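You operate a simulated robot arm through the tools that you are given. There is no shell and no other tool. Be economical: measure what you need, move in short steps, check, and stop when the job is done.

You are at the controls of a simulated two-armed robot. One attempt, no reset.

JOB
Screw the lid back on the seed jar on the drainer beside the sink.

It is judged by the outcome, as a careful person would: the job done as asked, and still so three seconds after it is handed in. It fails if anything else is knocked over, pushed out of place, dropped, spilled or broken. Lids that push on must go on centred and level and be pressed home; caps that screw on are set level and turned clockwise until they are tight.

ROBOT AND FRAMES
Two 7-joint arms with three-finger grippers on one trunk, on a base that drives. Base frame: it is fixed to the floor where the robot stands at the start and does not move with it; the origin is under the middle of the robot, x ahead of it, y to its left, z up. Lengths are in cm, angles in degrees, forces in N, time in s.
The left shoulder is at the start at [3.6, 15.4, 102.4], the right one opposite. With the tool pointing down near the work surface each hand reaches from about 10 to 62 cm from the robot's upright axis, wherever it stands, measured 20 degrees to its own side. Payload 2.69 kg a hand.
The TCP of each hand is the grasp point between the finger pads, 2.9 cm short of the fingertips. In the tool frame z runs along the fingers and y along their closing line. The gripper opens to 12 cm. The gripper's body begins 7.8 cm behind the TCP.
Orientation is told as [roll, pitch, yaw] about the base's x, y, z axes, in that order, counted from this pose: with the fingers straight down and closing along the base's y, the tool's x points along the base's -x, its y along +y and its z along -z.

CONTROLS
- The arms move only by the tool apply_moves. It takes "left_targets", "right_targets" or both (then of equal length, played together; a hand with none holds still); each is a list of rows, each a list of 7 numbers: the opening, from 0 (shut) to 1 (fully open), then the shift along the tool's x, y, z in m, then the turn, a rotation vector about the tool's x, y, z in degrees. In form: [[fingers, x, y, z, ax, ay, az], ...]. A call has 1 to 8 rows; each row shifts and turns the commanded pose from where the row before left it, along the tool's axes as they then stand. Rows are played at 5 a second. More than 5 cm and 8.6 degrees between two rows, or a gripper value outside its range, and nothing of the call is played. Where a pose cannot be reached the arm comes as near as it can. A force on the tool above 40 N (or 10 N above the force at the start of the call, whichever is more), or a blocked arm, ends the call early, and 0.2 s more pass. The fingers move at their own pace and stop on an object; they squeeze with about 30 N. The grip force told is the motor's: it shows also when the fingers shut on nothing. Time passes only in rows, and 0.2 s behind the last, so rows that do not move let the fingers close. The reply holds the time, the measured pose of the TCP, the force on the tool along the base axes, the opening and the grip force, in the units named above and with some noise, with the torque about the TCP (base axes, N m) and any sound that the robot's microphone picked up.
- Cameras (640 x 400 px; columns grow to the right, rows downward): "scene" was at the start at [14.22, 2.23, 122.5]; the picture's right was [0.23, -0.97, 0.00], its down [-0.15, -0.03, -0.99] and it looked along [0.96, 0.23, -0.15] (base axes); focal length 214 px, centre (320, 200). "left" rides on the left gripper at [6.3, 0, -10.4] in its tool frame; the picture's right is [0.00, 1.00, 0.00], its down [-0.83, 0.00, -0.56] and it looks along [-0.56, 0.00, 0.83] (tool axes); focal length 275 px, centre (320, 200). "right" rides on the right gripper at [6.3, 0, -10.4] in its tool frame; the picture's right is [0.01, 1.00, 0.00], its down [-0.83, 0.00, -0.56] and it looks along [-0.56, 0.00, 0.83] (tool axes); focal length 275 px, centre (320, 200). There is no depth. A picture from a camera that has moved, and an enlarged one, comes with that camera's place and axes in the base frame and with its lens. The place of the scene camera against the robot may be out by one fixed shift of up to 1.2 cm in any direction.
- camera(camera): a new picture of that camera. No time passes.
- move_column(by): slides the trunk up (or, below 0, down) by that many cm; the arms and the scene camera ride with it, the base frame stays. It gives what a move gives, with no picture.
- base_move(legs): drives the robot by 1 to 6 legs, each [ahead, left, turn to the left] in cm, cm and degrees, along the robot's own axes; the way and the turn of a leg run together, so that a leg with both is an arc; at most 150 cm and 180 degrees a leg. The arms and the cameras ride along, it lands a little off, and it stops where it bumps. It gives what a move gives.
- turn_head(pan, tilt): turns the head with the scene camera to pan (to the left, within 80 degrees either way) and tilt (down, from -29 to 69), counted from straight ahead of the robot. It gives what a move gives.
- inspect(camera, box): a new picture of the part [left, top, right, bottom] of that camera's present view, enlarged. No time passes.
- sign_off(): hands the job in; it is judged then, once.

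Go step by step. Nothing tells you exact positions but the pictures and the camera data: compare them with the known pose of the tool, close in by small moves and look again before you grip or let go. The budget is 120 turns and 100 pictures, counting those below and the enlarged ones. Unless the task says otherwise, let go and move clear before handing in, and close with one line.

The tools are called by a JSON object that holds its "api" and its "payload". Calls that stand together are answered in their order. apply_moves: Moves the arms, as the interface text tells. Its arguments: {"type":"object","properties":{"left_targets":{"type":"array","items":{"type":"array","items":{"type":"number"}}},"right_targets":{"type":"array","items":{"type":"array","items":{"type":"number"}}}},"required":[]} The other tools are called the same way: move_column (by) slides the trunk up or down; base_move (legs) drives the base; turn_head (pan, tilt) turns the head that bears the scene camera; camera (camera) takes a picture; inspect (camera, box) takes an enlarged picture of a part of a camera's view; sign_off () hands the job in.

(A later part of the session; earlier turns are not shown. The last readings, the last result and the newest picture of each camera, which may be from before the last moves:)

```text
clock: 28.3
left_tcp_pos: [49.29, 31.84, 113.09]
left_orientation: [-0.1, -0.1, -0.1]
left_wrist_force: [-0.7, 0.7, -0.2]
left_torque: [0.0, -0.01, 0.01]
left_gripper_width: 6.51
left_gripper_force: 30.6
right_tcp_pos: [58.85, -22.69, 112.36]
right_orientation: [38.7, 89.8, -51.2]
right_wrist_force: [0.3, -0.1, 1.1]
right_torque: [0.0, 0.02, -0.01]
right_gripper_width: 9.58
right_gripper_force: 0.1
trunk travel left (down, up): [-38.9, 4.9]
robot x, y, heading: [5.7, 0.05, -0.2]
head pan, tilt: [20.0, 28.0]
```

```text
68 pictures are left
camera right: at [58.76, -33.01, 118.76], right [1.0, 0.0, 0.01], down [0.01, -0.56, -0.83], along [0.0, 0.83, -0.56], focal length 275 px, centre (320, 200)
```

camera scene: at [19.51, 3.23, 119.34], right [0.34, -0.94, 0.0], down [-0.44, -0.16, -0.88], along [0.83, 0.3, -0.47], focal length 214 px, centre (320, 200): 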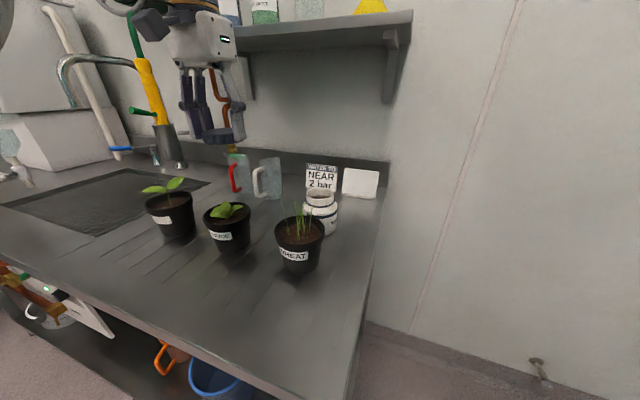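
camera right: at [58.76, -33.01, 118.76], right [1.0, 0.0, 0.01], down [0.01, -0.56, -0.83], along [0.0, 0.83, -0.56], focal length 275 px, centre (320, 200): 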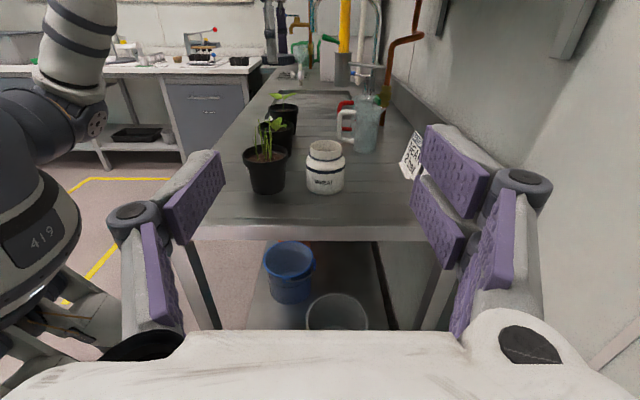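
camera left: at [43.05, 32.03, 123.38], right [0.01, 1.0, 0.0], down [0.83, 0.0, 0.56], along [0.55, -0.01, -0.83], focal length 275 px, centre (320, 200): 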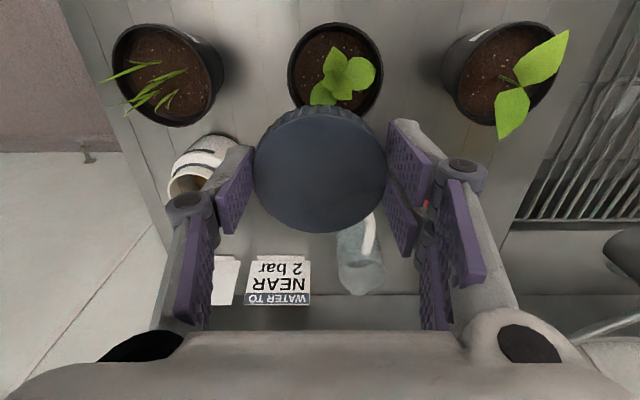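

The right camera gives a fine side view and agrees on the jar at x≈59.6. I'll bring the right hand nearer as a viewing post, and move the left hand with the lid above the jar, high first.

{"api": "apply_moves", "payload": {"right_targets": [[0.8, -0.02, 0, 0.04, 0, 0, 0], [0.8, -0.02, 0, 0.04, 0, 0, 0], [0.8, -0.02, 0, 0.04, 0, 0, 0], [0.8, -0.01, 0, 0.02, 0, 0, 0], [0.8, 0, 0, 0, 0, 0, 0]], "left_targets": [[0.4, -0.03, 0, 0, 0, 0, 0], [0.4, -0.03, -0.04, 0, 0, 0, 0], [0.4, -0.03, -0.05, 0, 0, 0, 0], [0.4, -0.01, -0.047, 0, 0, 0, 0], [0.4, 0, 0, 0.02, 0, 0, 0]]}}

{"api": "camera", "payload": {"camera": "right"}}

{"api": "camera", "payload": {"camera": "scene"}}

```text
refused: row 3 steps farther than a row can; nothing moved
```

```text
67 pictures are left
camera right: at [58.76, -33.01, 118.76], right [1.0, 0.0, 0.01], down [0.01, -0.56, -0.83], along [0.0, 0.83, -0.56], focal length 275 px, centre (320, 200)
```

right: 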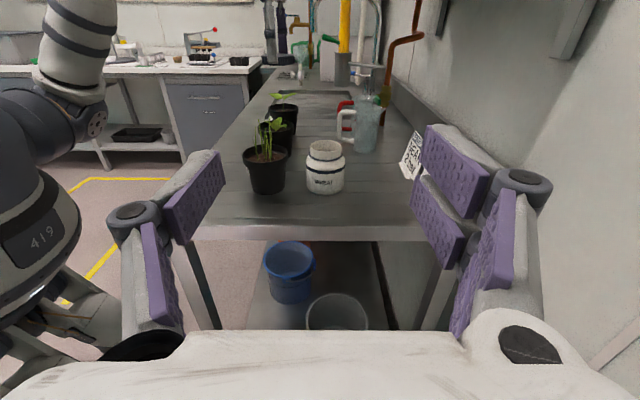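

```text
66 pictures are left
camera scene: at [19.44, 3.2, 119.37], right [0.34, -0.94, 0.0], down [-0.44, -0.16, -0.88], along [0.83, 0.3, -0.47], focal length 214 px, centre (320, 200)
```

scene: 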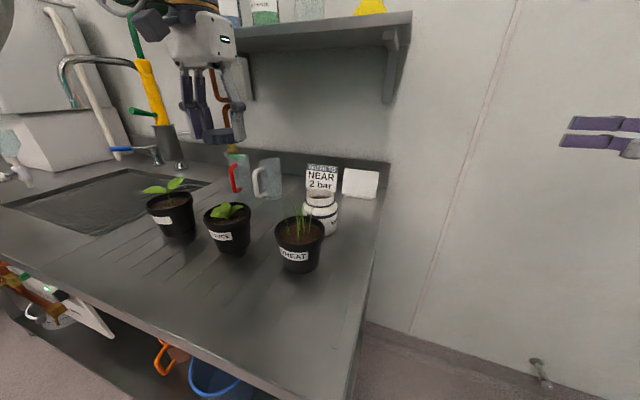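

The shelf's front edge is at about x≈69, z≈130, so the hand clears it. I'll resend with shorter steps.

{"api": "apply_moves", "payload": {"right_targets": [[0.8, -0.02, 0, 0.04, 0, 0, 0], [0.8, -0.02, 0, 0.04, 0, 0, 0], [0.8, -0.02, 0, 0.04, 0, 0, 0], [0.8, -0.01, 0, 0.02, 0, 0, 0], [0.8, 0, 0, 0, 0, 0, 0]], "left_targets": [[0.4, -0.03, -0.03, 0, 0, 0, 0], [0.4, -0.03, -0.038, 0, 0, 0, 0], [0.4, -0.03, -0.038, 0, 0, 0, 0], [0.4, -0.01, -0.032, 0, 0, 0, 0], [0.4, 0, 0, 0.02, 0, 0, 0]]}}

{"api": "camera", "payload": {"camera": "right"}}

{"api": "camera", "payload": {"camera": "scene"}}

```text
clock: 29.5
left_tcp_pos: [55.46, 23.25, 110.39]
left_orientation: [-0.1, 0.1, 0.0]
left_wrist_force: [0.0, 0.7, -0.2]
left_torque: [0.03, -0.01, 0.02]
left_gripper_width: 6.47
left_gripper_force: 29.5
left hand out of reach, approached as far as the arm can: row 2, 3, 4
right_tcp_pos: [58.94, -8.87, 105.17]
right_orientation: [18.4, 89.7, -71.6]
right_wrist_force: [-0.1, -0.3, 0.4]
right_torque: [-0.01, -0.02, -0.04]
right_gripper_width: 9.6
right_gripper_force: 0.1
trunk travel left (down, up): [-38.9, 4.9]
robot x, y, heading: [5.69, 0.11, 0.0]
head pan, tilt: [20.0, 28.0]
```

```text
65 pictures are left
camera right: at [58.93, -19.19, 111.59], right [1.0, 0.0, 0.01], down [0.01, -0.56, -0.83], along [0.0, 0.83, -0.56], focal length 275 px, centre (320, 200)
```

right: 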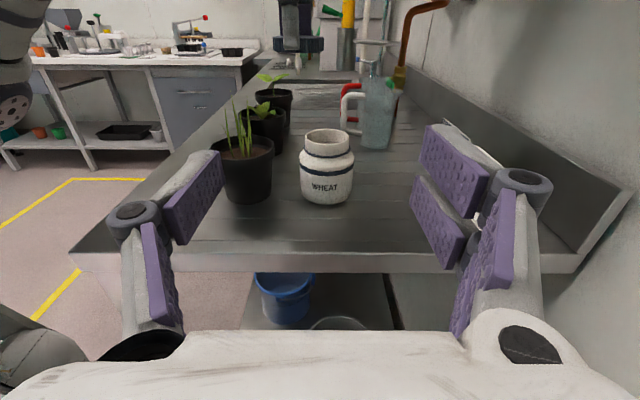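

```text
64 pictures are left
camera scene: at [19.47, 3.23, 119.36], right [0.34, -0.94, 0.0], down [-0.44, -0.16, -0.88], along [0.83, 0.3, -0.47], focal length 214 px, centre (320, 200)
```

scene: 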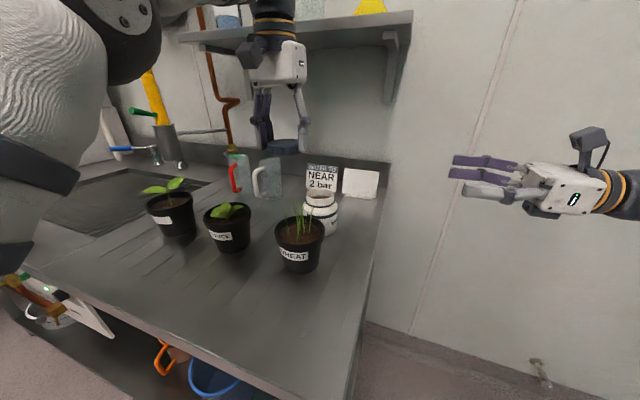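

The left hand is at its reach limit at this height. I'll raise the trunk 4 cm and then approach from there.

{"api": "move_column", "payload": {"by": 4}}

{"api": "apply_moves", "payload": {"left_targets": [[0.4, 0, 0, 0.03, 0, 0, 0], [0.4, 0, 0, 0.03, 0, 0, 0], [0.4, -0.02, -0.025, 0, 0, 0, 0], [0.4, -0.019, -0.025, 0, 0, 0, 0], [0.4, 0, 0, 0, 0, 0, 0]]}}

```text
clock: 30.3
left_tcp_pos: [54.09, 23.25, 116.94]
left_orientation: [-0.2, -3.2, -0.1]
left_wrist_force: [0.4, -0.7, 0.2]
left_torque: [-0.03, 0.02, -0.01]
left_gripper_width: 6.49
left_gripper_force: 29.5
right_tcp_pos: [58.9, -8.88, 108.95]
right_orientation: [-10.6, 89.7, -100.5]
right_wrist_force: [-0.1, 0.1, 0.5]
right_torque: [0.05, -0.02, -0.02]
right_gripper_width: 9.61
right_gripper_force: 0.1
trunk travel left (down, up): [-42.9, 0.9]
robot x, y, heading: [5.61, 0.28, 0.3]
head pan, tilt: [20.0, 28.0]
```

```text
clock: 31.5
left_tcp_pos: [57.51, 18.67, 111.05]
left_orientation: [-0.2, -3.2, 0.0]
left_wrist_force: [-0.6, 0.5, -0.5]
left_torque: [0.0, 0.01, -0.02]
left_gripper_width: 6.48
left_gripper_force: 29.8
left hand out of reach, approached as far as the arm can: row 4
right_tcp_pos: [58.92, -8.94, 109.27]
right_orientation: [22.2, 89.6, -67.8]
right_wrist_force: [0.8, -0.6, 0.1]
right_torque: [0.04, 0.02, 0.01]
right_gripper_width: 9.6
right_gripper_force: 0.0
trunk travel left (down, up): [-42.9, 0.9]
robot x, y, heading: [5.92, 0.1, 0.0]
head pan, tilt: [20.0, 28.0]
```

{"api": "apply_moves", "payload": {"left_targets": [[0.4, 0, 0, 0.03, 0, 3.2, 0], [0.4, -0.01, -0.003, 0.03, 0, 0, 0], [0.4, -0.008, -0.002, 0.01, 0, 0, 0], [0.4, 0, 0, 0, 0, 0, 0]], "right_targets": [[0.8, -0.02, 0, 0, 0, 0, 0], [0.8, -0.02, 0, 0, 0, 0, 0], [0.8, 0, 0, 0, 0, 0, 0], [0.8, 0, 0, 0, 0, 0, 0]]}}

{"api": "camera", "payload": {"camera": "right"}}

{"api": "camera", "payload": {"camera": "scene"}}

```text
clock: 32.5
left_tcp_pos: [59.36, 18.15, 104.0]
left_orientation: [-0.1, 0.0, 0.0]
left_wrist_force: [-0.7, 0.0, 0.6]
left_torque: [0.03, 0.02, -0.04]
left_gripper_width: 6.48
left_gripper_force: 30.3
right_tcp_pos: [58.87, -8.98, 105.23]
right_orientation: [23.8, 89.6, -66.3]
right_wrist_force: [0.3, -1.4, 0.5]
right_torque: [-0.02, 0.01, 0.01]
right_gripper_width: 9.6
right_gripper_force: 0.1
trunk travel left (down, up): [-42.9, 0.9]
robot x, y, heading: [5.76, -0.01, 0.2]
head pan, tilt: [20.0, 28.0]
```

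```text
63 pictures are left
camera right: at [58.9, -19.36, 111.65], right [1.0, 0.0, 0.01], down [0.01, -0.56, -0.83], along [0.0, 0.83, -0.56], focal length 275 px, centre (320, 200)
```

right: 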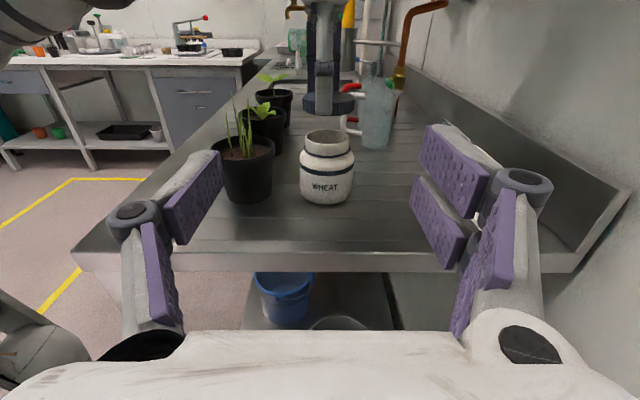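

```text
62 pictures are left
camera scene: at [15.39, 3.23, 123.93], right [0.34, -0.94, 0.0], down [-0.44, -0.16, -0.88], along [0.83, 0.3, -0.47], focal length 214 px, centre (320, 200)
```

scene: 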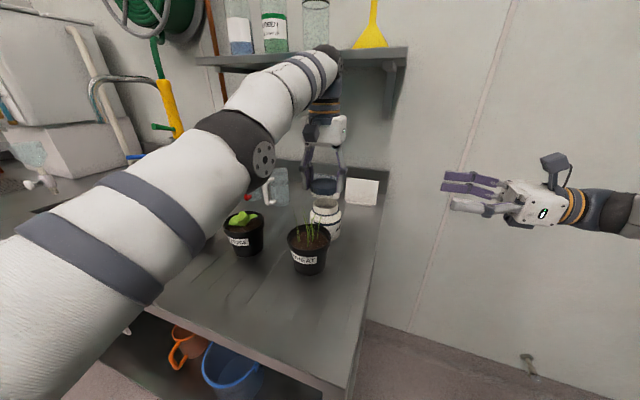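

{"api": "inspect", "payload": {"camera": "right", "box": [280, 80, 376, 140]}}

{"api": "inspect", "payload": {"camera": "right", "box": [280, 120, 376, 210]}}

{"api": "inspect", "payload": {"camera": "scene", "box": [280, 150, 376, 250]}}

```text
6.67 times, centred on (328, 110) of right
camera zoom: at [58.9, -19.36, 111.65], right [1.0, 0.0, 0.01], down [0.01, -0.56, -0.83], along [0.0, 0.83, -0.56], focal length 1835 px, centre (267, 800)
```

zoom: 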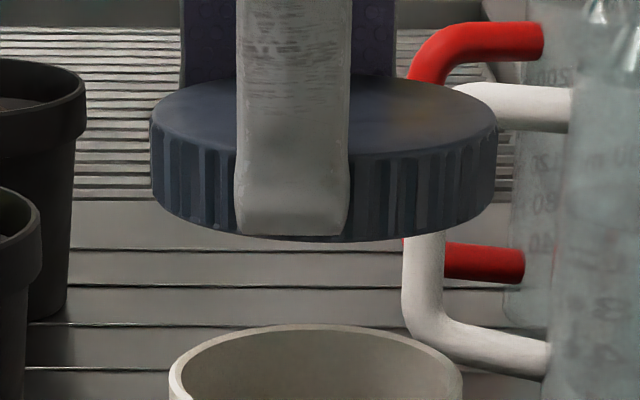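

```text
4.44 times, centred on (328, 165) of right
camera zoom: at [58.9, -19.36, 111.65], right [1.0, 0.0, 0.01], down [0.01, -0.56, -0.83], along [0.0, 0.83, -0.56], focal length 1224 px, centre (284, 356)
```

zoom: 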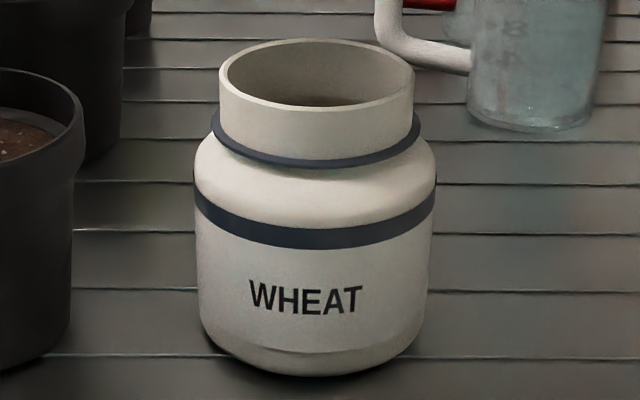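

```text
4.00 times, centred on (328, 200) of scene
camera zoom: at [15.39, 3.23, 123.93], right [0.34, -0.94, 0.0], down [-0.44, -0.16, -0.88], along [0.83, 0.3, -0.47], focal length 858 px, centre (288, 200)
```

zoom: 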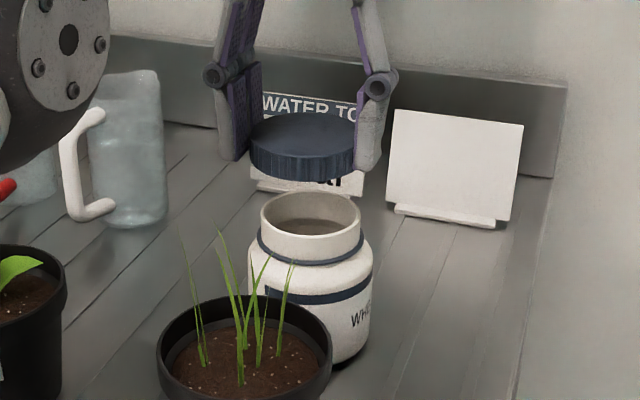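

{"api": "inspect", "payload": {"camera": "scene", "box": [304, 165, 352, 215]}}

```text
8.00 times, centred on (328, 190) of scene
camera zoom: at [15.39, 3.23, 123.93], right [0.34, -0.94, 0.0], down [-0.44, -0.16, -0.88], along [0.83, 0.3, -0.47], focal length 1716 px, centre (256, 280)
```

zoom: 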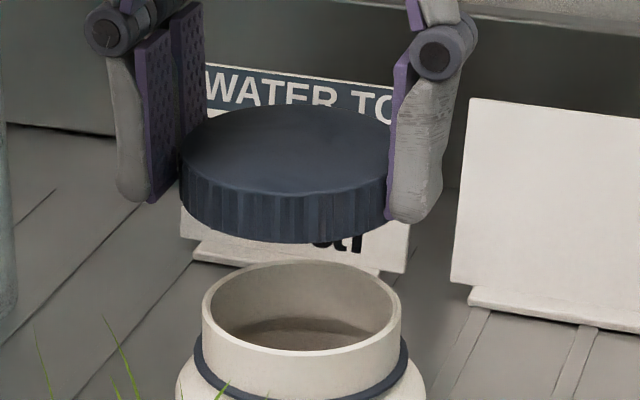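

The scene view suggests the mouth is about 0.3–0.4 cm further right (−y) than the lid, and the right view suggests −0.1 in x. I'll shift partly and come down to just above the rim for a close comparison.

{"api": "apply_moves", "payload": {"left_targets": [[0.4, 0.001, -0.003, 0.01, 0, 0, 0], [0.4, 0, 0, 0.01, 0, 0, 0], [0.4, 0, 0, 0, 0, 0, 0]]}}

{"api": "inspect", "payload": {"camera": "scene", "box": [304, 170, 352, 220]}}

{"api": "inspect", "payload": {"camera": "right", "box": [290, 95, 370, 150]}}

```text
clock: 33.3
left_tcp_pos: [59.76, 17.71, 102.14]
left_orientation: [0.0, 0.1, -0.2]
left_wrist_force: [-0.1, 0.8, -0.8]
left_torque: [0.0, 0.0, 0.0]
left_gripper_width: 6.47
left_gripper_force: 29.6
left hand out of reach, approached as far as the arm can: row 2
right_tcp_pos: [58.87, -9.08, 105.24]
right_orientation: [15.8, 89.6, -74.2]
right_wrist_force: [0.5, 0.6, -0.1]
right_torque: [0.01, 0.01, -0.01]
right_gripper_width: 9.59
right_gripper_force: 0.2
trunk travel left (down, up): [-42.9, 0.9]
robot x, y, heading: [5.9, 0.03, -0.0]
head pan, tilt: [20.0, 28.0]
```

```text
8.00 times, centred on (328, 195) of scene
camera zoom: at [15.44, 3.23, 123.92], right [0.34, -0.94, 0.0], down [-0.44, -0.16, -0.88], along [0.83, 0.3, -0.47], focal length 1716 px, centre (256, 240)
```

zoom: 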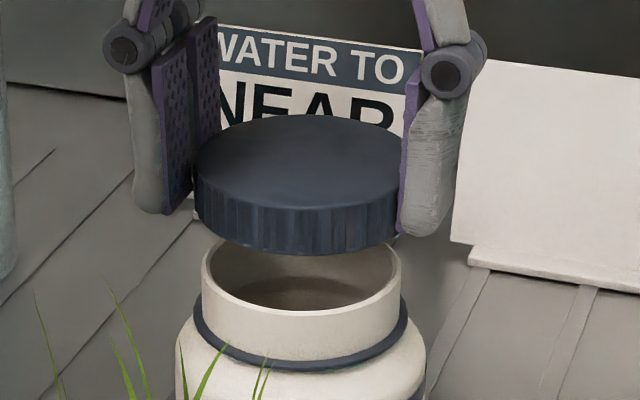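

```text
7.27 times, centred on (330, 122) of right
camera zoom: at [58.94, -19.36, 111.62], right [1.0, 0.0, 0.01], down [0.0, -0.56, -0.83], along [0.0, 0.83, -0.56], focal length 2002 px, centre (247, 764)
```

zoom: 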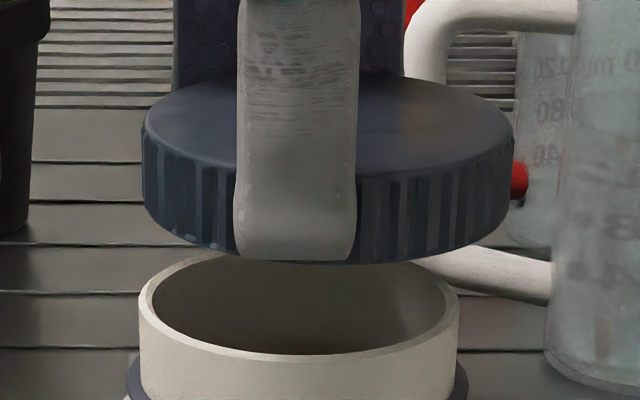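

The lid needs about −0.5 cm in x and +0.1 in y. I'll try that correction at this height.

{"api": "apply_moves", "payload": {"left_targets": [[0.4, 0.005, 0.001, 0, 0, 0, 0], [0.4, 0, 0, 0, 0, 0, 0]]}}

```text
clock: 33.9
left_tcp_pos: [59.84, 17.86, 102.18]
left_orientation: [-0.1, 0.0, -0.1]
left_wrist_force: [0.6, 0.2, 0.0]
left_torque: [0.02, 0.01, -0.04]
left_gripper_width: 6.48
left_gripper_force: 29.6
left hand out of reach, approached as far as the arm can: row 1
right_tcp_pos: [58.85, -8.99, 105.26]
right_orientation: [14.6, 89.7, -75.4]
right_wrist_force: [0.8, -0.2, 0.5]
right_torque: [-0.01, 0.02, -0.02]
right_gripper_width: 9.59
right_gripper_force: 0.1
trunk travel left (down, up): [-42.9, 0.9]
robot x, y, heading: [6.07, -0.24, -0.0]
head pan, tilt: [20.0, 28.0]
```

The arm seems to be caught on a joint limit here. I'll rise 1 cm and pre-turn the lid counter-clockwise, which I need for screwing anyway, and see if that frees it.

{"api": "apply_moves", "payload": {"left_targets": [[0.4, 0, 0, -0.015, 0, 0, -8], [0.4, 0, 0, 0, 0, 0, -8], [0.4, 0, 0, 0, 0, 0, -8], [0.4, 0, 0, 0, 0, 0, -8], [0.4, 0, 0, 0, 0, 0, -8], [0.4, 0, 0, 0, 0, 0, 0]]}}

```text
clock: 35.3
left_tcp_pos: [59.29, 17.77, 103.46]
left_orientation: [-0.1, 0.0, 40.0]
left_wrist_force: [-0.1, 0.8, 0.4]
left_torque: [-0.04, -0.01, 0.0]
left_gripper_width: 6.46
left_gripper_force: 30.5
left hand out of reach, approached as far as the arm can: row 1
right_tcp_pos: [58.92, -8.92, 105.15]
right_orientation: [13.5, 89.6, -76.5]
right_wrist_force: [-0.4, 0.2, 0.8]
right_torque: [-0.01, -0.02, -0.03]
right_gripper_width: 9.6
right_gripper_force: 0.0
trunk travel left (down, up): [-42.9, 0.9]
robot x, y, heading: [5.75, -0.09, -0.2]
head pan, tilt: [20.0, 28.0]
```

That freed it, so I'll continue the pre-turn to about 90°.

{"api": "apply_moves", "payload": {"left_targets": [[0.4, 0, 0, 0, 0, 0, -8.5], [0.4, 0, 0, 0, 0, 0, -8.5], [0.4, 0, 0, 0, 0, 0, -8.5], [0.4, 0, 0, 0, 0, 0, -8.5], [0.4, 0, 0, 0, 0, 0, -8.5], [0.4, 0, 0, 0, 0, 0, -7.5], [0.4, 0, 0, 0.01, 0, 0, 0], [0.4, 0, 0, 0.0, 0, 0, 0]]}}

{"api": "camera", "payload": {"camera": "scene"}}

{"api": "camera", "payload": {"camera": "right"}}

```text
clock: 37.1
left_tcp_pos: [59.69, 17.68, 102.64]
left_orientation: [0.2, 0.1, 90.0]
left_wrist_force: [-0.7, 0.3, 0.3]
left_torque: [0.0, -0.01, -0.03]
left_gripper_width: 6.49
left_gripper_force: 30.0
left hand out of reach, approached as far as the arm can: row 7
right_tcp_pos: [58.94, -8.97, 105.14]
right_orientation: [17.4, 89.7, -72.6]
right_wrist_force: [-0.6, -0.6, 0.1]
right_torque: [0.0, 0.02, -0.05]
right_gripper_width: 9.59
right_gripper_force: 0.2
trunk travel left (down, up): [-42.9, 0.9]
robot x, y, heading: [5.8, 0.46, 0.2]
head pan, tilt: [20.0, 28.0]
```

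```text
55 pictures are left
camera scene: at [15.42, 3.23, 123.93], right [0.34, -0.94, 0.0], down [-0.44, -0.16, -0.88], along [0.83, 0.3, -0.47], focal length 214 px, centre (320, 200)
```

scene: 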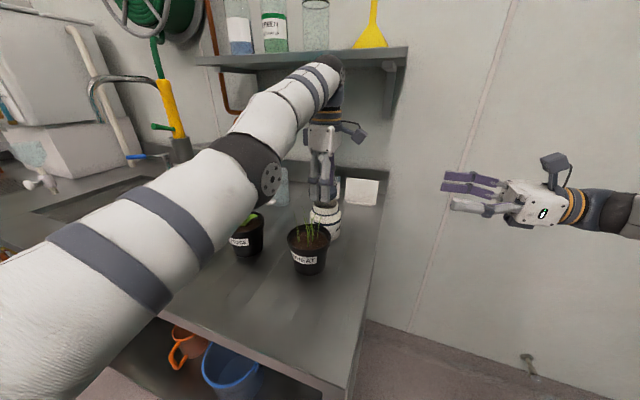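

```text
54 pictures are left
camera right: at [58.93, -19.36, 111.63], right [1.0, 0.0, 0.01], down [0.0, -0.56, -0.83], along [0.0, 0.83, -0.56], focal length 275 px, centre (320, 200)
```

right: 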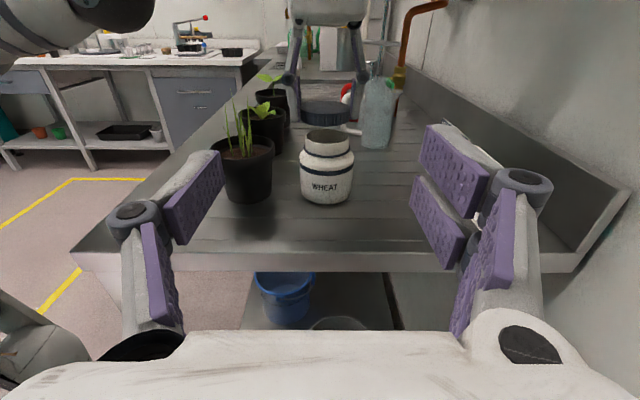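

Going lower pushes the hand outward regardless of yaw. I'll rise, back the base 3 cm, and extend the arm instead.

{"api": "apply_moves", "payload": {"left_targets": [[0.4, 0, 0, -0.02, 0, 0, 0], [0.4, 0, 0, 0.0, 0, 0, 0]]}}

{"api": "base_move", "payload": {"legs": [[-3, 0, 0]]}}

```text
clock: 37.7
left_tcp_pos: [59.19, 17.6, 104.38]
left_orientation: [0.1, 0.2, 89.8]
left_wrist_force: [-0.3, 0.0, -0.7]
left_torque: [-0.05, -0.01, -0.01]
left_gripper_width: 6.5
left_gripper_force: 29.5
left hand out of reach, approached as far as the arm can: row 1
right_tcp_pos: [59.01, -9.0, 105.05]
right_orientation: [1.9, 89.7, -88.1]
right_wrist_force: [0.2, 0.7, -0.2]
right_torque: [0.02, 0.02, 0.03]
right_gripper_width: 9.57
right_gripper_force: 0.1
trunk travel left (down, up): [-42.9, 0.9]
robot x, y, heading: [5.62, -0.15, 0.0]
head pan, tilt: [20.0, 28.0]
```

```text
clock: 38.6
left_tcp_pos: [55.87, 17.59, 104.51]
left_orientation: [-0.1, 0.2, 90.0]
left_wrist_force: [-1.7, 0.4, 0.3]
left_torque: [-0.01, -0.02, 0.01]
left_gripper_width: 6.51
left_gripper_force: 29.3
right_tcp_pos: [55.82, -8.93, 105.19]
right_orientation: [18.8, 89.6, -71.2]
right_wrist_force: [-0.6, -0.9, -0.8]
right_torque: [-0.03, 0.01, -0.01]
right_gripper_width: 9.61
right_gripper_force: 0.1
trunk travel left (down, up): [-42.9, 0.9]
robot x, y, heading: [3.21, -0.28, 0.2]
head pan, tilt: [20.0, 28.0]
```

{"api": "apply_moves", "payload": {"left_targets": [[0.4, -0.002, -0.02, 0, 0, 0, 0], [0.4, 0, -0.013, 0.0, 0, 0, 0], [0.4, 0, 0, 0.01, 0, 0, 0], [0.4, 0, 0, 0.01, 0, 0, 0], [0.4, 0, 0, 0, 0, 0, 0]]}}

{"api": "inspect", "payload": {"camera": "scene", "box": [304, 160, 376, 235]}}

{"api": "inspect", "payload": {"camera": "right", "box": [300, 90, 400, 160]}}

```text
clock: 39.8
left_tcp_pos: [56.48, 17.81, 101.53]
left_orientation: [-0.1, 0.1, 90.0]
left_wrist_force: [-0.2, -0.3, 0.1]
left_torque: [0.01, -0.03, -0.02]
left_gripper_width: 6.48
left_gripper_force: 29.7
left hand out of reach, approached as far as the arm can: row 1, 2
right_tcp_pos: [55.96, -8.89, 105.09]
right_orientation: [14.1, 89.7, -75.9]
right_wrist_force: [-0.2, 0.3, 0.7]
right_torque: [0.01, 0.02, 0.01]
right_gripper_width: 9.59
right_gripper_force: 0.0
trunk travel left (down, up): [-42.9, 0.9]
robot x, y, heading: [2.77, 0.01, 0.1]
head pan, tilt: [20.0, 28.0]
```

```text
5.33 times, centred on (340, 198) of scene
camera zoom: at [12.44, 3.24, 123.92], right [0.34, -0.94, 0.0], down [-0.44, -0.16, -0.88], along [0.83, 0.3, -0.47], focal length 1144 px, centre (213, 213)
```

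zoom: 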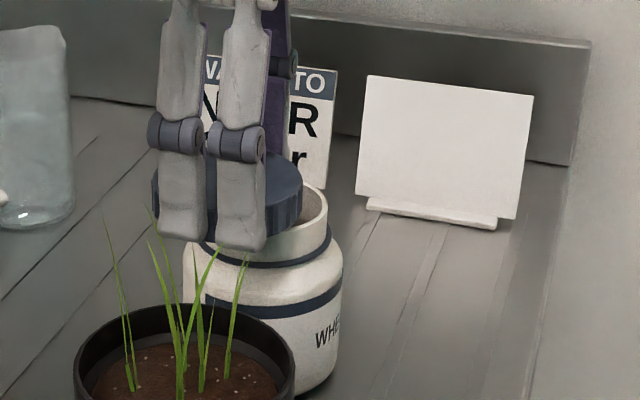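

```text
5.71 times, centred on (350, 125) of right
camera zoom: at [55.95, -19.33, 111.62], right [1.0, 0.0, 0.01], down [0.0, -0.56, -0.83], along [0.0, 0.83, -0.56], focal length 1573 px, centre (149, 629)
```

zoom: 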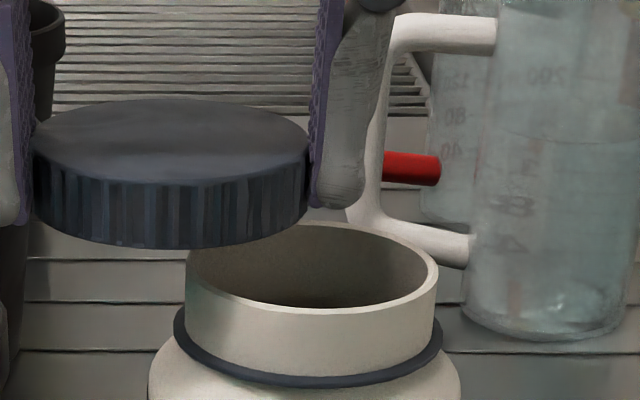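

I now read it differently: the arm is fully stretched at an outer limit, and unreached commands accumulate. There is about 14 cm of free space ahead of the base, so I'll lift and retract the lid and drive 7 cm forward.

{"api": "apply_moves", "payload": {"left_targets": [[0.4, 0, 0, -0.04, 0, 0, 0], [0.4, 0, 0.03, -0.01, 0, 0, 0], [0.4, 0, 0.04, 0, 0, 0, 0], [0.4, 0, 0, 0, 0, 0, 0]]}}

```text
clock: 40.8
left_tcp_pos: [49.09, 17.96, 106.37]
left_orientation: [0.0, 0.2, 89.8]
left_wrist_force: [0.5, -0.3, -0.2]
left_torque: [0.02, 0.0, 0.03]
left_gripper_width: 6.48
left_gripper_force: 29.2
left hand out of reach, approached as far as the arm can: row 1
right_tcp_pos: [55.89, -9.02, 105.13]
right_orientation: [0.8, 89.7, -89.3]
right_wrist_force: [-0.1, 0.4, 0.4]
right_torque: [0.01, 0.0, 0.04]
right_gripper_width: 9.59
right_gripper_force: 0.1
trunk travel left (down, up): [-42.9, 0.9]
robot x, y, heading: [2.76, -0.06, 0.1]
head pan, tilt: [20.0, 28.0]
```

{"api": "base_move", "payload": {"legs": [[7, 0, 0]]}}

{"api": "apply_moves", "payload": {"left_targets": [[0.4, 0, -0.015, 0, 0, 0, 0], [0.4, 0, -0.015, 0, 0, 0, 0], [0.4, 0, 0, 0.02, 0, 0, 0], [0.4, 0, 0, 0, 0, 0, 0]]}}

```text
clock: 41.8
left_tcp_pos: [53.87, 14.26, 106.33]
left_orientation: [0.1, 0.1, 88.9]
left_wrist_force: [0.2, -1.9, 0.1]
left_torque: [0.16, -0.04, 0.01]
left_gripper_width: 6.49
left_gripper_force: 30.0
right_tcp_pos: [60.33, -12.68, 104.95]
right_orientation: [-17.8, 89.8, -108.8]
right_wrist_force: [-1.2, -0.9, 0.2]
right_torque: [-0.06, 0.01, -0.1]
right_gripper_width: 9.62
right_gripper_force: 0.0
trunk travel left (down, up): [-42.9, 0.9]
robot x, y, heading: [7.39, -2.79, -1.4]
head pan, tilt: [20.0, 28.0]
stopped in leg 1: the robot was blocked; the commanded pose is now the measured one
```

```text
clock: 42.8
left_tcp_pos: [56.64, 15.29, 104.33]
left_orientation: [0.1, 0.2, 89.3]
left_wrist_force: [0.3, 0.9, 0.1]
left_torque: [-0.01, -0.03, -0.02]
left_gripper_width: 6.48
left_gripper_force: 30.2
right_tcp_pos: [59.94, -11.62, 105.18]
right_orientation: [3.9, 89.8, -86.6]
right_wrist_force: [-0.5, -0.2, -1.0]
right_torque: [0.0, 0.02, 0.01]
right_gripper_width: 9.63
right_gripper_force: 0.1
trunk travel left (down, up): [-42.9, 0.9]
robot x, y, heading: [7.17, -2.43, -0.9]
head pan, tilt: [20.0, 28.0]
```

The base was blocked at x≈7.4 and slid sideways a little. I'll check that nothing was disturbed.

{"api": "camera", "payload": {"camera": "scene"}}

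{"api": "camera", "payload": {"camera": "right"}}

```text
51 pictures are left
camera scene: at [16.78, 1.16, 123.93], right [0.33, -0.94, 0.0], down [-0.44, -0.16, -0.88], along [0.83, 0.29, -0.47], focal length 214 px, centre (320, 200)
```

scene: 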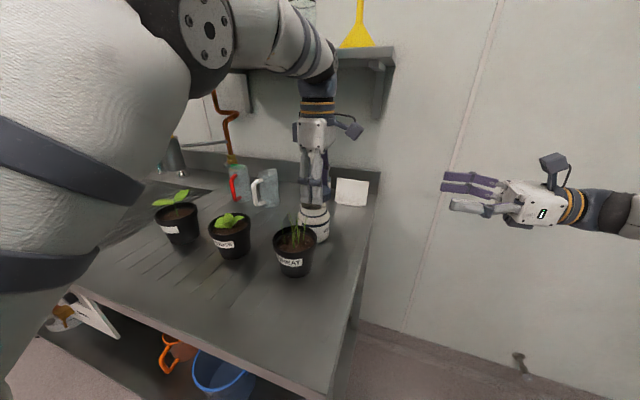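

```text
50 pictures are left
camera right: at [60.01, -21.87, 111.6], right [1.0, -0.01, 0.01], down [0.0, -0.56, -0.83], along [0.01, 0.83, -0.56], focal length 275 px, centre (320, 200)
```

right: 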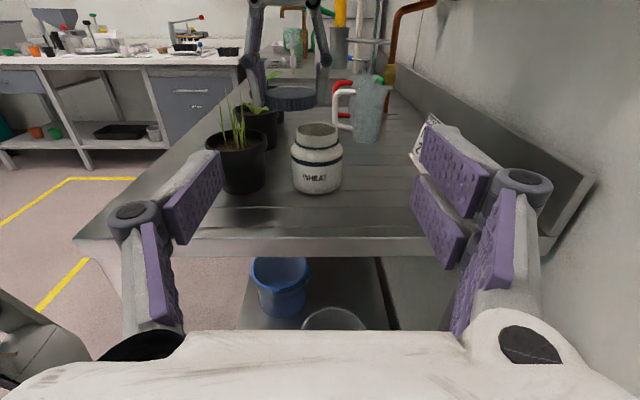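

Nothing moved on the drainer. I'll back off 0.5 cm so the base isn't leaning on anything, then move the lid toward the jar axis.

{"api": "base_move", "payload": {"legs": [[-0.6, 0, 0]]}}

{"api": "apply_moves", "payload": {"left_targets": [[0.4, -0.012, -0.012, 0, 0, 0, 0], [0.4, -0.012, -0.012, 0.01, 0, 0, 0], [0.4, 0, 0, 0.01, 0, 0, 0], [0.4, 0, 0, 0, 0, 0, 0]]}}

```text
clock: 43.5
left_tcp_pos: [56.5, 15.15, 104.43]
left_orientation: [0.1, 0.2, 89.3]
left_wrist_force: [0.1, 0.8, -0.2]
left_torque: [0.04, -0.02, 0.03]
left_gripper_width: 6.47
left_gripper_force: 29.8
right_tcp_pos: [59.93, -11.59, 104.98]
right_orientation: [-2.3, 89.8, -92.9]
right_wrist_force: [-0.3, -0.5, 0.3]
right_torque: [-0.04, 0.0, 0.03]
right_gripper_width: 9.61
right_gripper_force: 0.2
trunk travel left (down, up): [-42.9, 0.9]
robot x, y, heading: [7.02, -1.99, -1.0]
head pan, tilt: [20.0, 28.0]
```

```text
clock: 44.5
left_tcp_pos: [58.72, 17.49, 102.37]
left_orientation: [0.1, 0.2, 89.3]
left_wrist_force: [0.0, -0.9, 0.5]
left_torque: [0.0, 0.02, 0.03]
left_gripper_width: 6.51
left_gripper_force: 30.2
right_tcp_pos: [59.91, -11.6, 105.14]
right_orientation: [0.6, 89.7, -90.0]
right_wrist_force: [0.0, 0.0, 0.5]
right_torque: [0.03, -0.01, 0.0]
right_gripper_width: 9.61
right_gripper_force: 0.0
trunk travel left (down, up): [-42.9, 0.9]
robot x, y, heading: [6.96, -2.24, -0.9]
head pan, tilt: [20.0, 28.0]
```

{"api": "apply_moves", "payload": {"left_targets": [[0.4, -0.003, -0.005, 0, 0, 0, 0], [0.4, 0, 0, 0.002, 0, 0, 0], [0.4, 0, 0, 0, 0, 0, 0]]}}

{"api": "inspect", "payload": {"camera": "scene", "box": [286, 170, 346, 220]}}

{"api": "inspect", "payload": {"camera": "right", "box": [280, 85, 360, 140]}}

```text
clock: 45.3
left_tcp_pos: [59.28, 17.87, 102.21]
left_orientation: [0.1, 0.1, 89.3]
left_wrist_force: [-0.7, -0.1, 0.7]
left_torque: [0.0, 0.01, 0.01]
left_gripper_width: 6.47
left_gripper_force: 29.9
right_tcp_pos: [60.03, -11.6, 105.12]
right_orientation: [-0.8, 89.7, -91.5]
right_wrist_force: [0.2, -0.1, -0.4]
right_torque: [-0.01, -0.01, 0.0]
right_gripper_width: 9.62
right_gripper_force: 0.2
trunk travel left (down, up): [-42.9, 0.9]
robot x, y, heading: [6.49, -1.83, -0.7]
head pan, tilt: [20.0, 28.0]
```

```text
8.00 times, centred on (316, 195) of scene
camera zoom: at [16.64, 1.13, 123.92], right [0.33, -0.94, 0.0], down [-0.44, -0.15, -0.88], along [0.83, 0.29, -0.47], focal length 1716 px, centre (352, 240)
```

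zoom: 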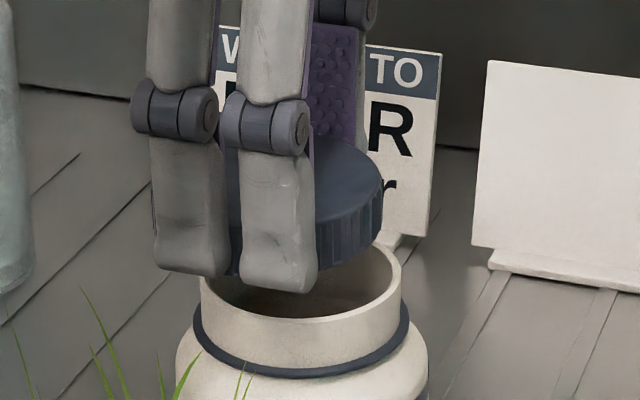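

```text
7.27 times, centred on (320, 112) of right
camera zoom: at [59.84, -21.91, 111.56], right [1.0, -0.01, 0.0], down [0.0, -0.56, -0.83], along [0.01, 0.83, -0.56], focal length 2002 px, centre (320, 836)
```

zoom: 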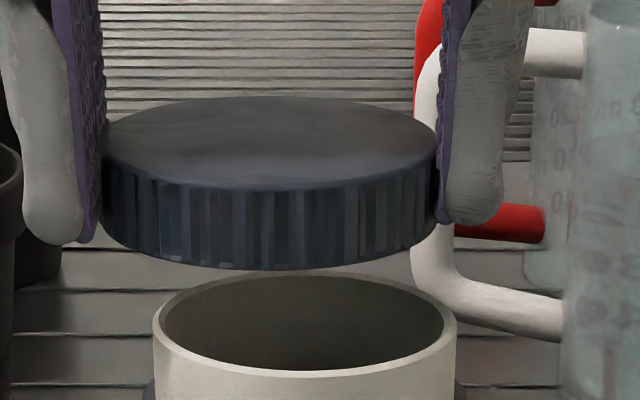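

Comparing the yaw 0 and yaw 90 views, the lid sits 0.67 cm off the TCP along tool −x, and the mouth axis is at about [59.9, 17.87]. I'll shift the lid onto that axis.

{"api": "apply_moves", "payload": {"left_targets": [[0.4, 0.0067, -0.0068, 0, 0, 0, 0], [0.4, 0, 0, 0, 0, 0, 0]]}}

{"api": "inspect", "payload": {"camera": "scene", "box": [286, 170, 346, 220]}}

{"api": "inspect", "payload": {"camera": "right", "box": [280, 85, 360, 140]}}

```text
clock: 45.9
left_tcp_pos: [59.99, 17.2, 102.13]
left_orientation: [0.1, 0.2, 89.4]
left_wrist_force: [1.1, 0.3, 0.2]
left_torque: [0.01, 0.01, 0.02]
left_gripper_width: 6.49
left_gripper_force: 29.7
right_tcp_pos: [59.9, -11.75, 105.08]
right_orientation: [3.0, 89.6, -87.7]
right_wrist_force: [-0.2, 0.3, -0.1]
right_torque: [0.0, 0.0, 0.02]
right_gripper_width: 9.59
right_gripper_force: 0.1
trunk travel left (down, up): [-42.9, 0.9]
robot x, y, heading: [6.99, -1.91, -0.7]
head pan, tilt: [20.0, 28.0]
```

```text
8.00 times, centred on (316, 195) of scene
camera zoom: at [16.61, 1.13, 123.93], right [0.33, -0.94, 0.0], down [-0.44, -0.15, -0.88], along [0.83, 0.29, -0.47], focal length 1716 px, centre (352, 240)
```

zoom: 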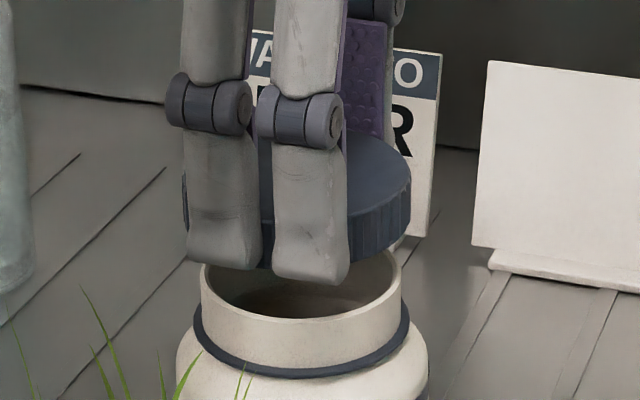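

```text
7.27 times, centred on (320, 112) of right
camera zoom: at [59.82, -21.91, 111.58], right [1.0, -0.01, 0.0], down [0.0, -0.56, -0.83], along [0.01, 0.83, -0.56], focal length 2002 px, centre (320, 836)
```

zoom: 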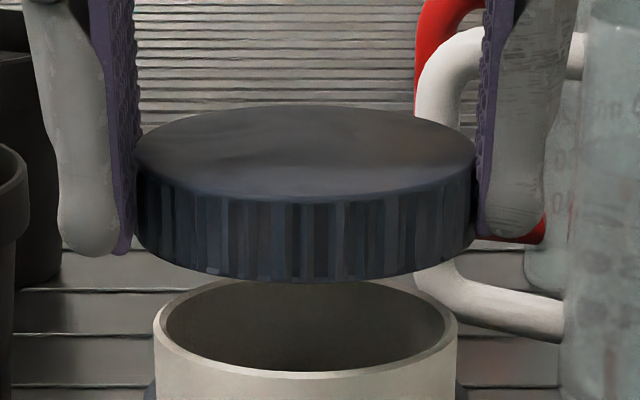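

The lid is almost concentric and needs only 0.1 cm more in −y. I'll then lower gently until contact.

{"api": "apply_moves", "payload": {"left_targets": [[0.4, 0.001, 0, 0.004, 0, 0, 0], [0.4, 0, 0, 0.003, 0, 0, 0], [0.4, 0, 0, 0.003, 0, 0, 0], [0.4, 0, 0, 0, 0, 0, 0]]}}

{"api": "inspect", "payload": {"camera": "right", "box": [280, 85, 360, 140]}}

```text
clock: 46.9
left_tcp_pos: [60.07, 16.99, 101.21]
left_orientation: [0.1, 0.2, 89.3]
left_wrist_force: [-0.5, 0.2, 1.3]
left_torque: [0.0, 0.01, 0.0]
left_gripper_width: 6.46
left_gripper_force: 30.0
right_tcp_pos: [59.9, -11.59, 105.16]
right_orientation: [-0.1, 89.7, -90.8]
right_wrist_force: [0.4, 0.1, 0.2]
right_torque: [-0.03, 0.0, 0.01]
right_gripper_width: 9.6
right_gripper_force: 0.1
trunk travel left (down, up): [-42.9, 0.9]
robot x, y, heading: [6.95, -1.52, -0.9]
head pan, tilt: [20.0, 28.0]
```

```text
7.27 times, centred on (320, 112) of right
camera zoom: at [59.84, -21.92, 111.56], right [1.0, -0.01, 0.0], down [0.0, -0.56, -0.83], along [0.01, 0.83, -0.56], focal length 2002 px, centre (320, 836)
```

zoom: 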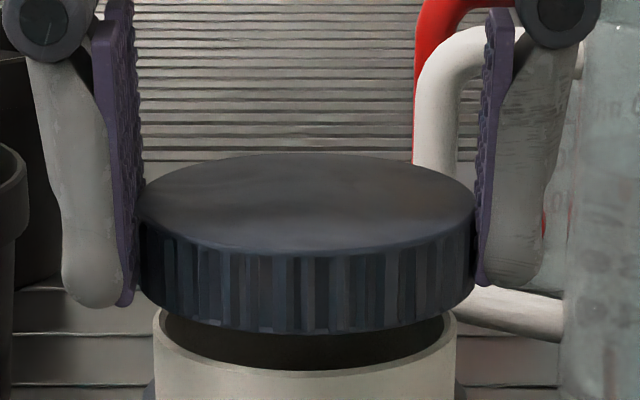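

The lid bottom is still about 1 cm above the rim, so I'll keep lowering in small steps.

{"api": "apply_moves", "payload": {"left_targets": [[0.4, -0.001, 0.001, 0.003, 0, 0, 0], [0.4, 0, 0, 0.003, 0, 0, 0], [0.4, 0, 0, 0.002, 0, 0, 0], [0.4, 0, 0, 0, 0, 0, 0]]}}

{"api": "inspect", "payload": {"camera": "right", "box": [280, 85, 360, 140]}}

{"api": "inspect", "payload": {"camera": "scene", "box": [286, 170, 346, 220]}}

```text
clock: 47.9
left_tcp_pos: [59.81, 17.14, 100.36]
left_orientation: [0.1, 0.2, 89.3]
left_wrist_force: [-0.4, 0.1, 0.4]
left_torque: [0.0, -0.01, 0.01]
left_gripper_width: 6.45
left_gripper_force: 30.0
right_tcp_pos: [60.04, -11.6, 105.14]
right_orientation: [-0.4, 89.7, -91.1]
right_wrist_force: [-0.5, 0.2, 0.0]
right_torque: [-0.02, -0.02, -0.02]
right_gripper_width: 9.62
right_gripper_force: 0.2
trunk travel left (down, up): [-42.9, 0.9]
robot x, y, heading: [6.83, -1.97, -1.0]
head pan, tilt: [20.0, 28.0]
```

```text
7.27 times, centred on (320, 112) of right
camera zoom: at [59.84, -21.92, 111.56], right [1.0, -0.01, 0.0], down [0.0, -0.56, -0.83], along [0.01, 0.83, -0.56], focal length 2002 px, centre (320, 836)
```

zoom: 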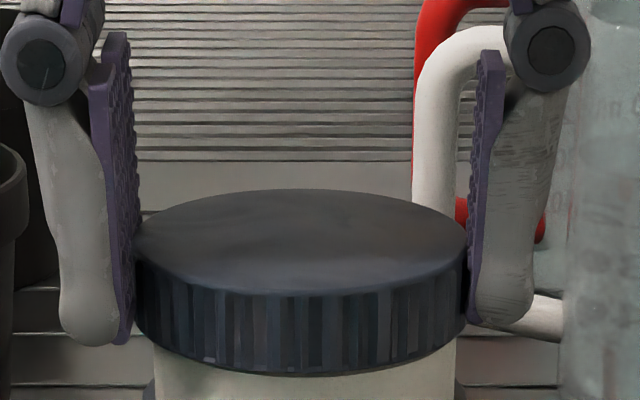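

```text
8.00 times, centred on (316, 195) of scene
camera zoom: at [16.64, 1.13, 123.92], right [0.33, -0.94, 0.0], down [-0.44, -0.15, -0.88], along [0.83, 0.29, -0.47], focal length 1716 px, centre (352, 240)
```

zoom: 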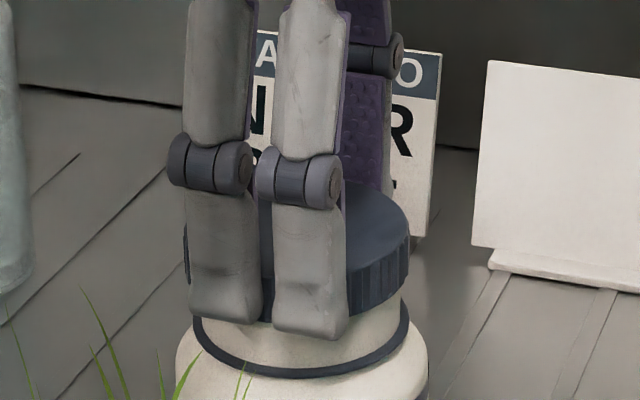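

{"api": "apply_moves", "payload": {"left_targets": [[0.4, 0.001, -0.0007, 0.002, 0, 0, 0], [0.4, 0, 0, 0.002, 0, 0, 0], [0.4, 0, 0, 0.002, 0, 0, 0], [0.4, 0, 0, 0, 0, 0, 0]]}}

```text
clock: 48.9
left_tcp_pos: [59.98, 17.15, 99.69]
left_orientation: [0.2, 0.2, 89.3]
left_wrist_force: [0.0, -0.3, -0.5]
left_torque: [0.01, -0.01, -0.01]
left_gripper_width: 6.47
left_gripper_force: 29.7
right_tcp_pos: [59.98, -11.68, 105.17]
right_orientation: [0.0, 89.7, -90.7]
right_wrist_force: [-0.7, -0.9, -1.2]
right_torque: [-0.02, 0.0, 0.0]
right_gripper_width: 9.61
right_gripper_force: 0.0
trunk travel left (down, up): [-42.9, 0.9]
robot x, y, heading: [7.01, -2.02, -0.8]
head pan, tilt: [20.0, 28.0]
```

{"api": "apply_moves", "payload": {"left_targets": [[0.4, 0, 0, 0.002, 0, 0, 0], [0.4, 0, 0, 0.002, 0, 0, 0], [0.4, 0, 0, 0, 0, 0, 0]]}}

{"api": "inspect", "payload": {"camera": "right", "box": [275, 90, 365, 165]}}

```text
clock: 49.7
left_tcp_pos: [60.06, 17.17, 99.4]
left_orientation: [0.3, 0.2, 89.3]
left_wrist_force: [0.2, 0.5, 0.5]
left_torque: [0.0, 0.0, -0.03]
left_gripper_width: 6.46
left_gripper_force: 30.0
right_tcp_pos: [59.83, -11.68, 105.25]
right_orientation: [-0.5, 89.7, -91.0]
right_wrist_force: [-0.2, 0.2, 0.2]
right_torque: [0.05, -0.02, 0.01]
right_gripper_width: 9.6
right_gripper_force: 0.0
trunk travel left (down, up): [-42.9, 0.9]
robot x, y, heading: [6.82, -1.88, -0.9]
head pan, tilt: [20.0, 28.0]
```

```text
5.33 times, centred on (320, 128) of right
camera zoom: at [59.84, -21.92, 111.56], right [1.0, -0.01, 0.0], down [0.0, -0.56, -0.83], along [0.01, 0.83, -0.56], focal length 1468 px, centre (320, 587)
```

zoom: 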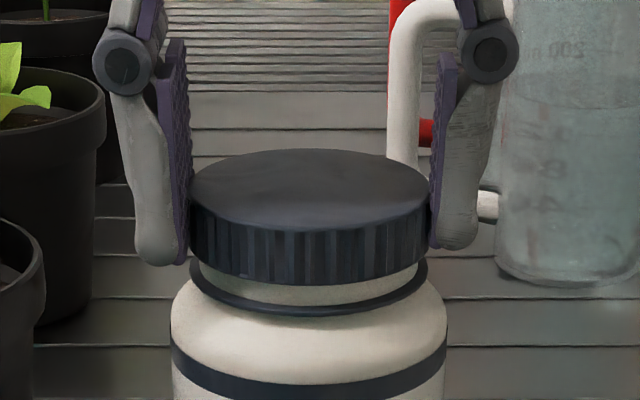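

The lid is centred over the neck and has slid over the rim without contact. I'll continue down until it meets resistance.

{"api": "apply_moves", "payload": {"left_targets": [[0.4, 0, 0, 0.002, 0, 0, 0], [0.4, 0, 0, 0.002, 0, 0, 0], [0.4, 0, 0, 0.002, 0, 0, 0], [0.4, 0, 0, 0, 0, 0, 0]]}}

{"api": "inspect", "payload": {"camera": "right", "box": [275, 90, 365, 165]}}

```text
clock: 50.7
left_tcp_pos: [59.98, 17.09, 99.1]
left_orientation: [-0.4, 0.1, 89.4]
left_wrist_force: [0.5, -1.0, 21.9]
left_torque: [0.43, 0.29, -0.02]
left_gripper_width: 6.51
left_gripper_force: 29.8
right_tcp_pos: [59.72, -11.67, 105.19]
right_orientation: [36.2, 89.7, -54.5]
right_wrist_force: [0.4, -1.0, 0.2]
right_torque: [0.0, 0.01, -0.03]
right_gripper_width: 9.58
right_gripper_force: 0.1
trunk travel left (down, up): [-42.9, 0.9]
robot x, y, heading: [6.8, -2.03, -0.8]
head pan, tilt: [20.0, 28.0]
```

```text
5.33 times, centred on (320, 128) of right
camera zoom: at [59.66, -21.98, 111.76], right [1.0, -0.01, 0.01], down [0.0, -0.56, -0.83], along [0.01, 0.83, -0.56], focal length 1468 px, centre (320, 587)
```

zoom: 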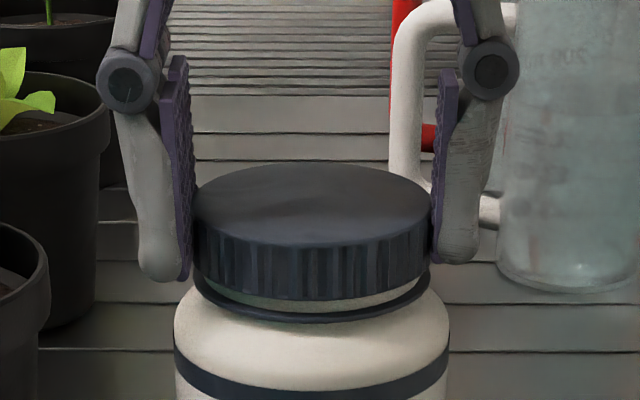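

Contact was made at about 22 N with the lid over the neck. I'll ease a little and begin turning clockwise about the lid's centre.

{"api": "apply_moves", "payload": {"left_targets": [[0.4, 0, 0, -0.001, 0, 0, 0], [0.4, 0, 0.0009, 0, 0, 0, 8], [0.4, 0, 0.0009, 0, 0, 0, 8], [0.4, 0, 0.0009, 0, 0, 0, 8], [0.4, 0, 0.0009, 0, 0, 0, 8]]}}

```text
clock: 51.9
left_tcp_pos: [59.51, 17.17, 99.02]
left_orientation: [-0.2, 0.0, 57.2]
left_wrist_force: [7.9, 1.3, 30.2]
left_torque: [0.18, -0.65, -0.01]
left_gripper_width: 6.48
left_gripper_force: 29.9
right_tcp_pos: [59.8, -11.52, 105.15]
right_orientation: [21.2, 89.7, -69.6]
right_wrist_force: [-0.9, 0.2, -0.9]
right_torque: [-0.02, 0.0, 0.0]
right_gripper_width: 9.58
right_gripper_force: 0.0
trunk travel left (down, up): [-42.9, 0.9]
robot x, y, heading: [6.39, -2.08, -0.8]
head pan, tilt: [20.0, 28.0]
```

{"api": "apply_moves", "payload": {"left_targets": [[0.4, 0, 0, -0.0015, 0, 0, 0], [0.4, 0, 0.0009, 0, 0, 0, 8], [0.4, 0, 0.0009, 0, 0, 0, 8], [0.4, 0, 0.0009, 0, 0, 0, 8], [0.4, 0, 0.0009, 0, 0, 0, 8]]}}

{"api": "inspect", "payload": {"camera": "right", "box": [265, 90, 375, 200]}}

{"api": "inspect", "payload": {"camera": "scene", "box": [276, 170, 356, 250]}}

```text
clock: 53.1
left_tcp_pos: [59.16, 17.44, 98.88]
left_orientation: [-0.2, 0.1, 25.2]
left_wrist_force: [6.7, -0.8, 15.8]
left_torque: [0.02, -0.38, -0.02]
left_gripper_width: 6.52
left_gripper_force: 30.0
right_tcp_pos: [59.94, -11.72, 105.09]
right_orientation: [-2.4, 89.7, -92.8]
right_wrist_force: [0.1, 0.1, 0.1]
right_torque: [-0.02, -0.01, -0.01]
right_gripper_width: 9.59
right_gripper_force: 0.0
trunk travel left (down, up): [-42.9, 0.9]
robot x, y, heading: [7.08, -2.05, -0.8]
head pan, tilt: [20.0, 28.0]
```

```text
3.64 times, centred on (320, 145) of right
camera zoom: at [59.81, -21.97, 111.53], right [1.0, -0.01, 0.0], down [0.0, -0.56, -0.83], along [0.01, 0.83, -0.56], focal length 1001 px, centre (320, 400)
```

zoom: 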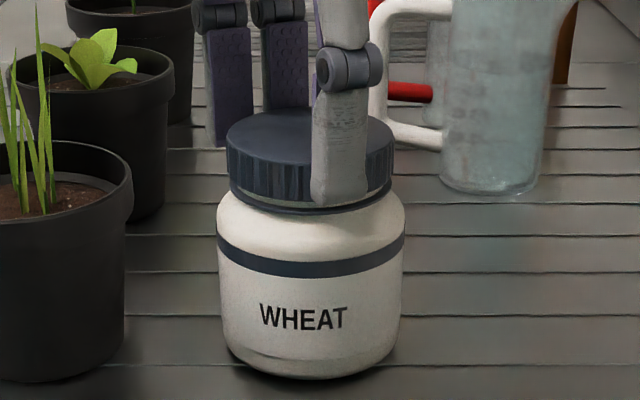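

```text
5.00 times, centred on (316, 210) of scene
camera zoom: at [16.61, 1.07, 123.92], right [0.33, -0.94, 0.0], down [-0.44, -0.15, -0.88], along [0.83, 0.29, -0.47], focal length 1072 px, centre (340, 150)
```

zoom: 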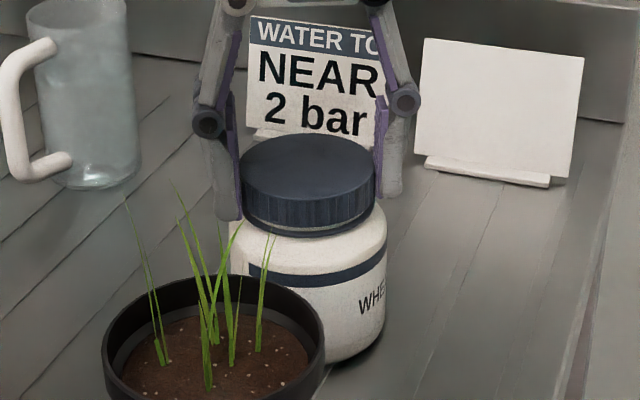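

The jar stays still and the lid turns and sinks, level. I'll keep turning clockwise.

{"api": "apply_moves", "payload": {"left_targets": [[0.4, 0, 0.0009, 0.0002, 0, 0, 8], [0.4, 0, 0.0009, 0.0002, 0, 0, 8], [0.4, 0, 0.0009, 0.0002, 0, 0, 8], [0.4, 0, 0.0009, 0.0002, 0, 0, 8], [0.4, 0, 0.0009, 0.0002, 0, 0, 8], [0.4, 0, 0.0009, 0.0002, 0, 0, 8], [0.4, 0, 0.0009, 0.0002, 0, 0, 8]]}}

```text
clock: 54.7
left_tcp_pos: [59.35, 17.98, 98.84]
left_orientation: [-0.2, 0.0, -30.7]
left_wrist_force: [-2.0, 1.8, 7.4]
left_torque: [0.29, 0.23, 0.0]
left_gripper_width: 6.49
left_gripper_force: 30.0
right_tcp_pos: [59.82, -11.51, 105.1]
right_orientation: [3.8, 89.7, -86.8]
right_wrist_force: [0.3, 0.1, 0.7]
right_torque: [0.0, 0.02, -0.01]
right_gripper_width: 9.6
right_gripper_force: 0.1
trunk travel left (down, up): [-42.9, 0.9]
robot x, y, heading: [6.88, -1.97, -1.1]
head pan, tilt: [20.0, 28.0]
```

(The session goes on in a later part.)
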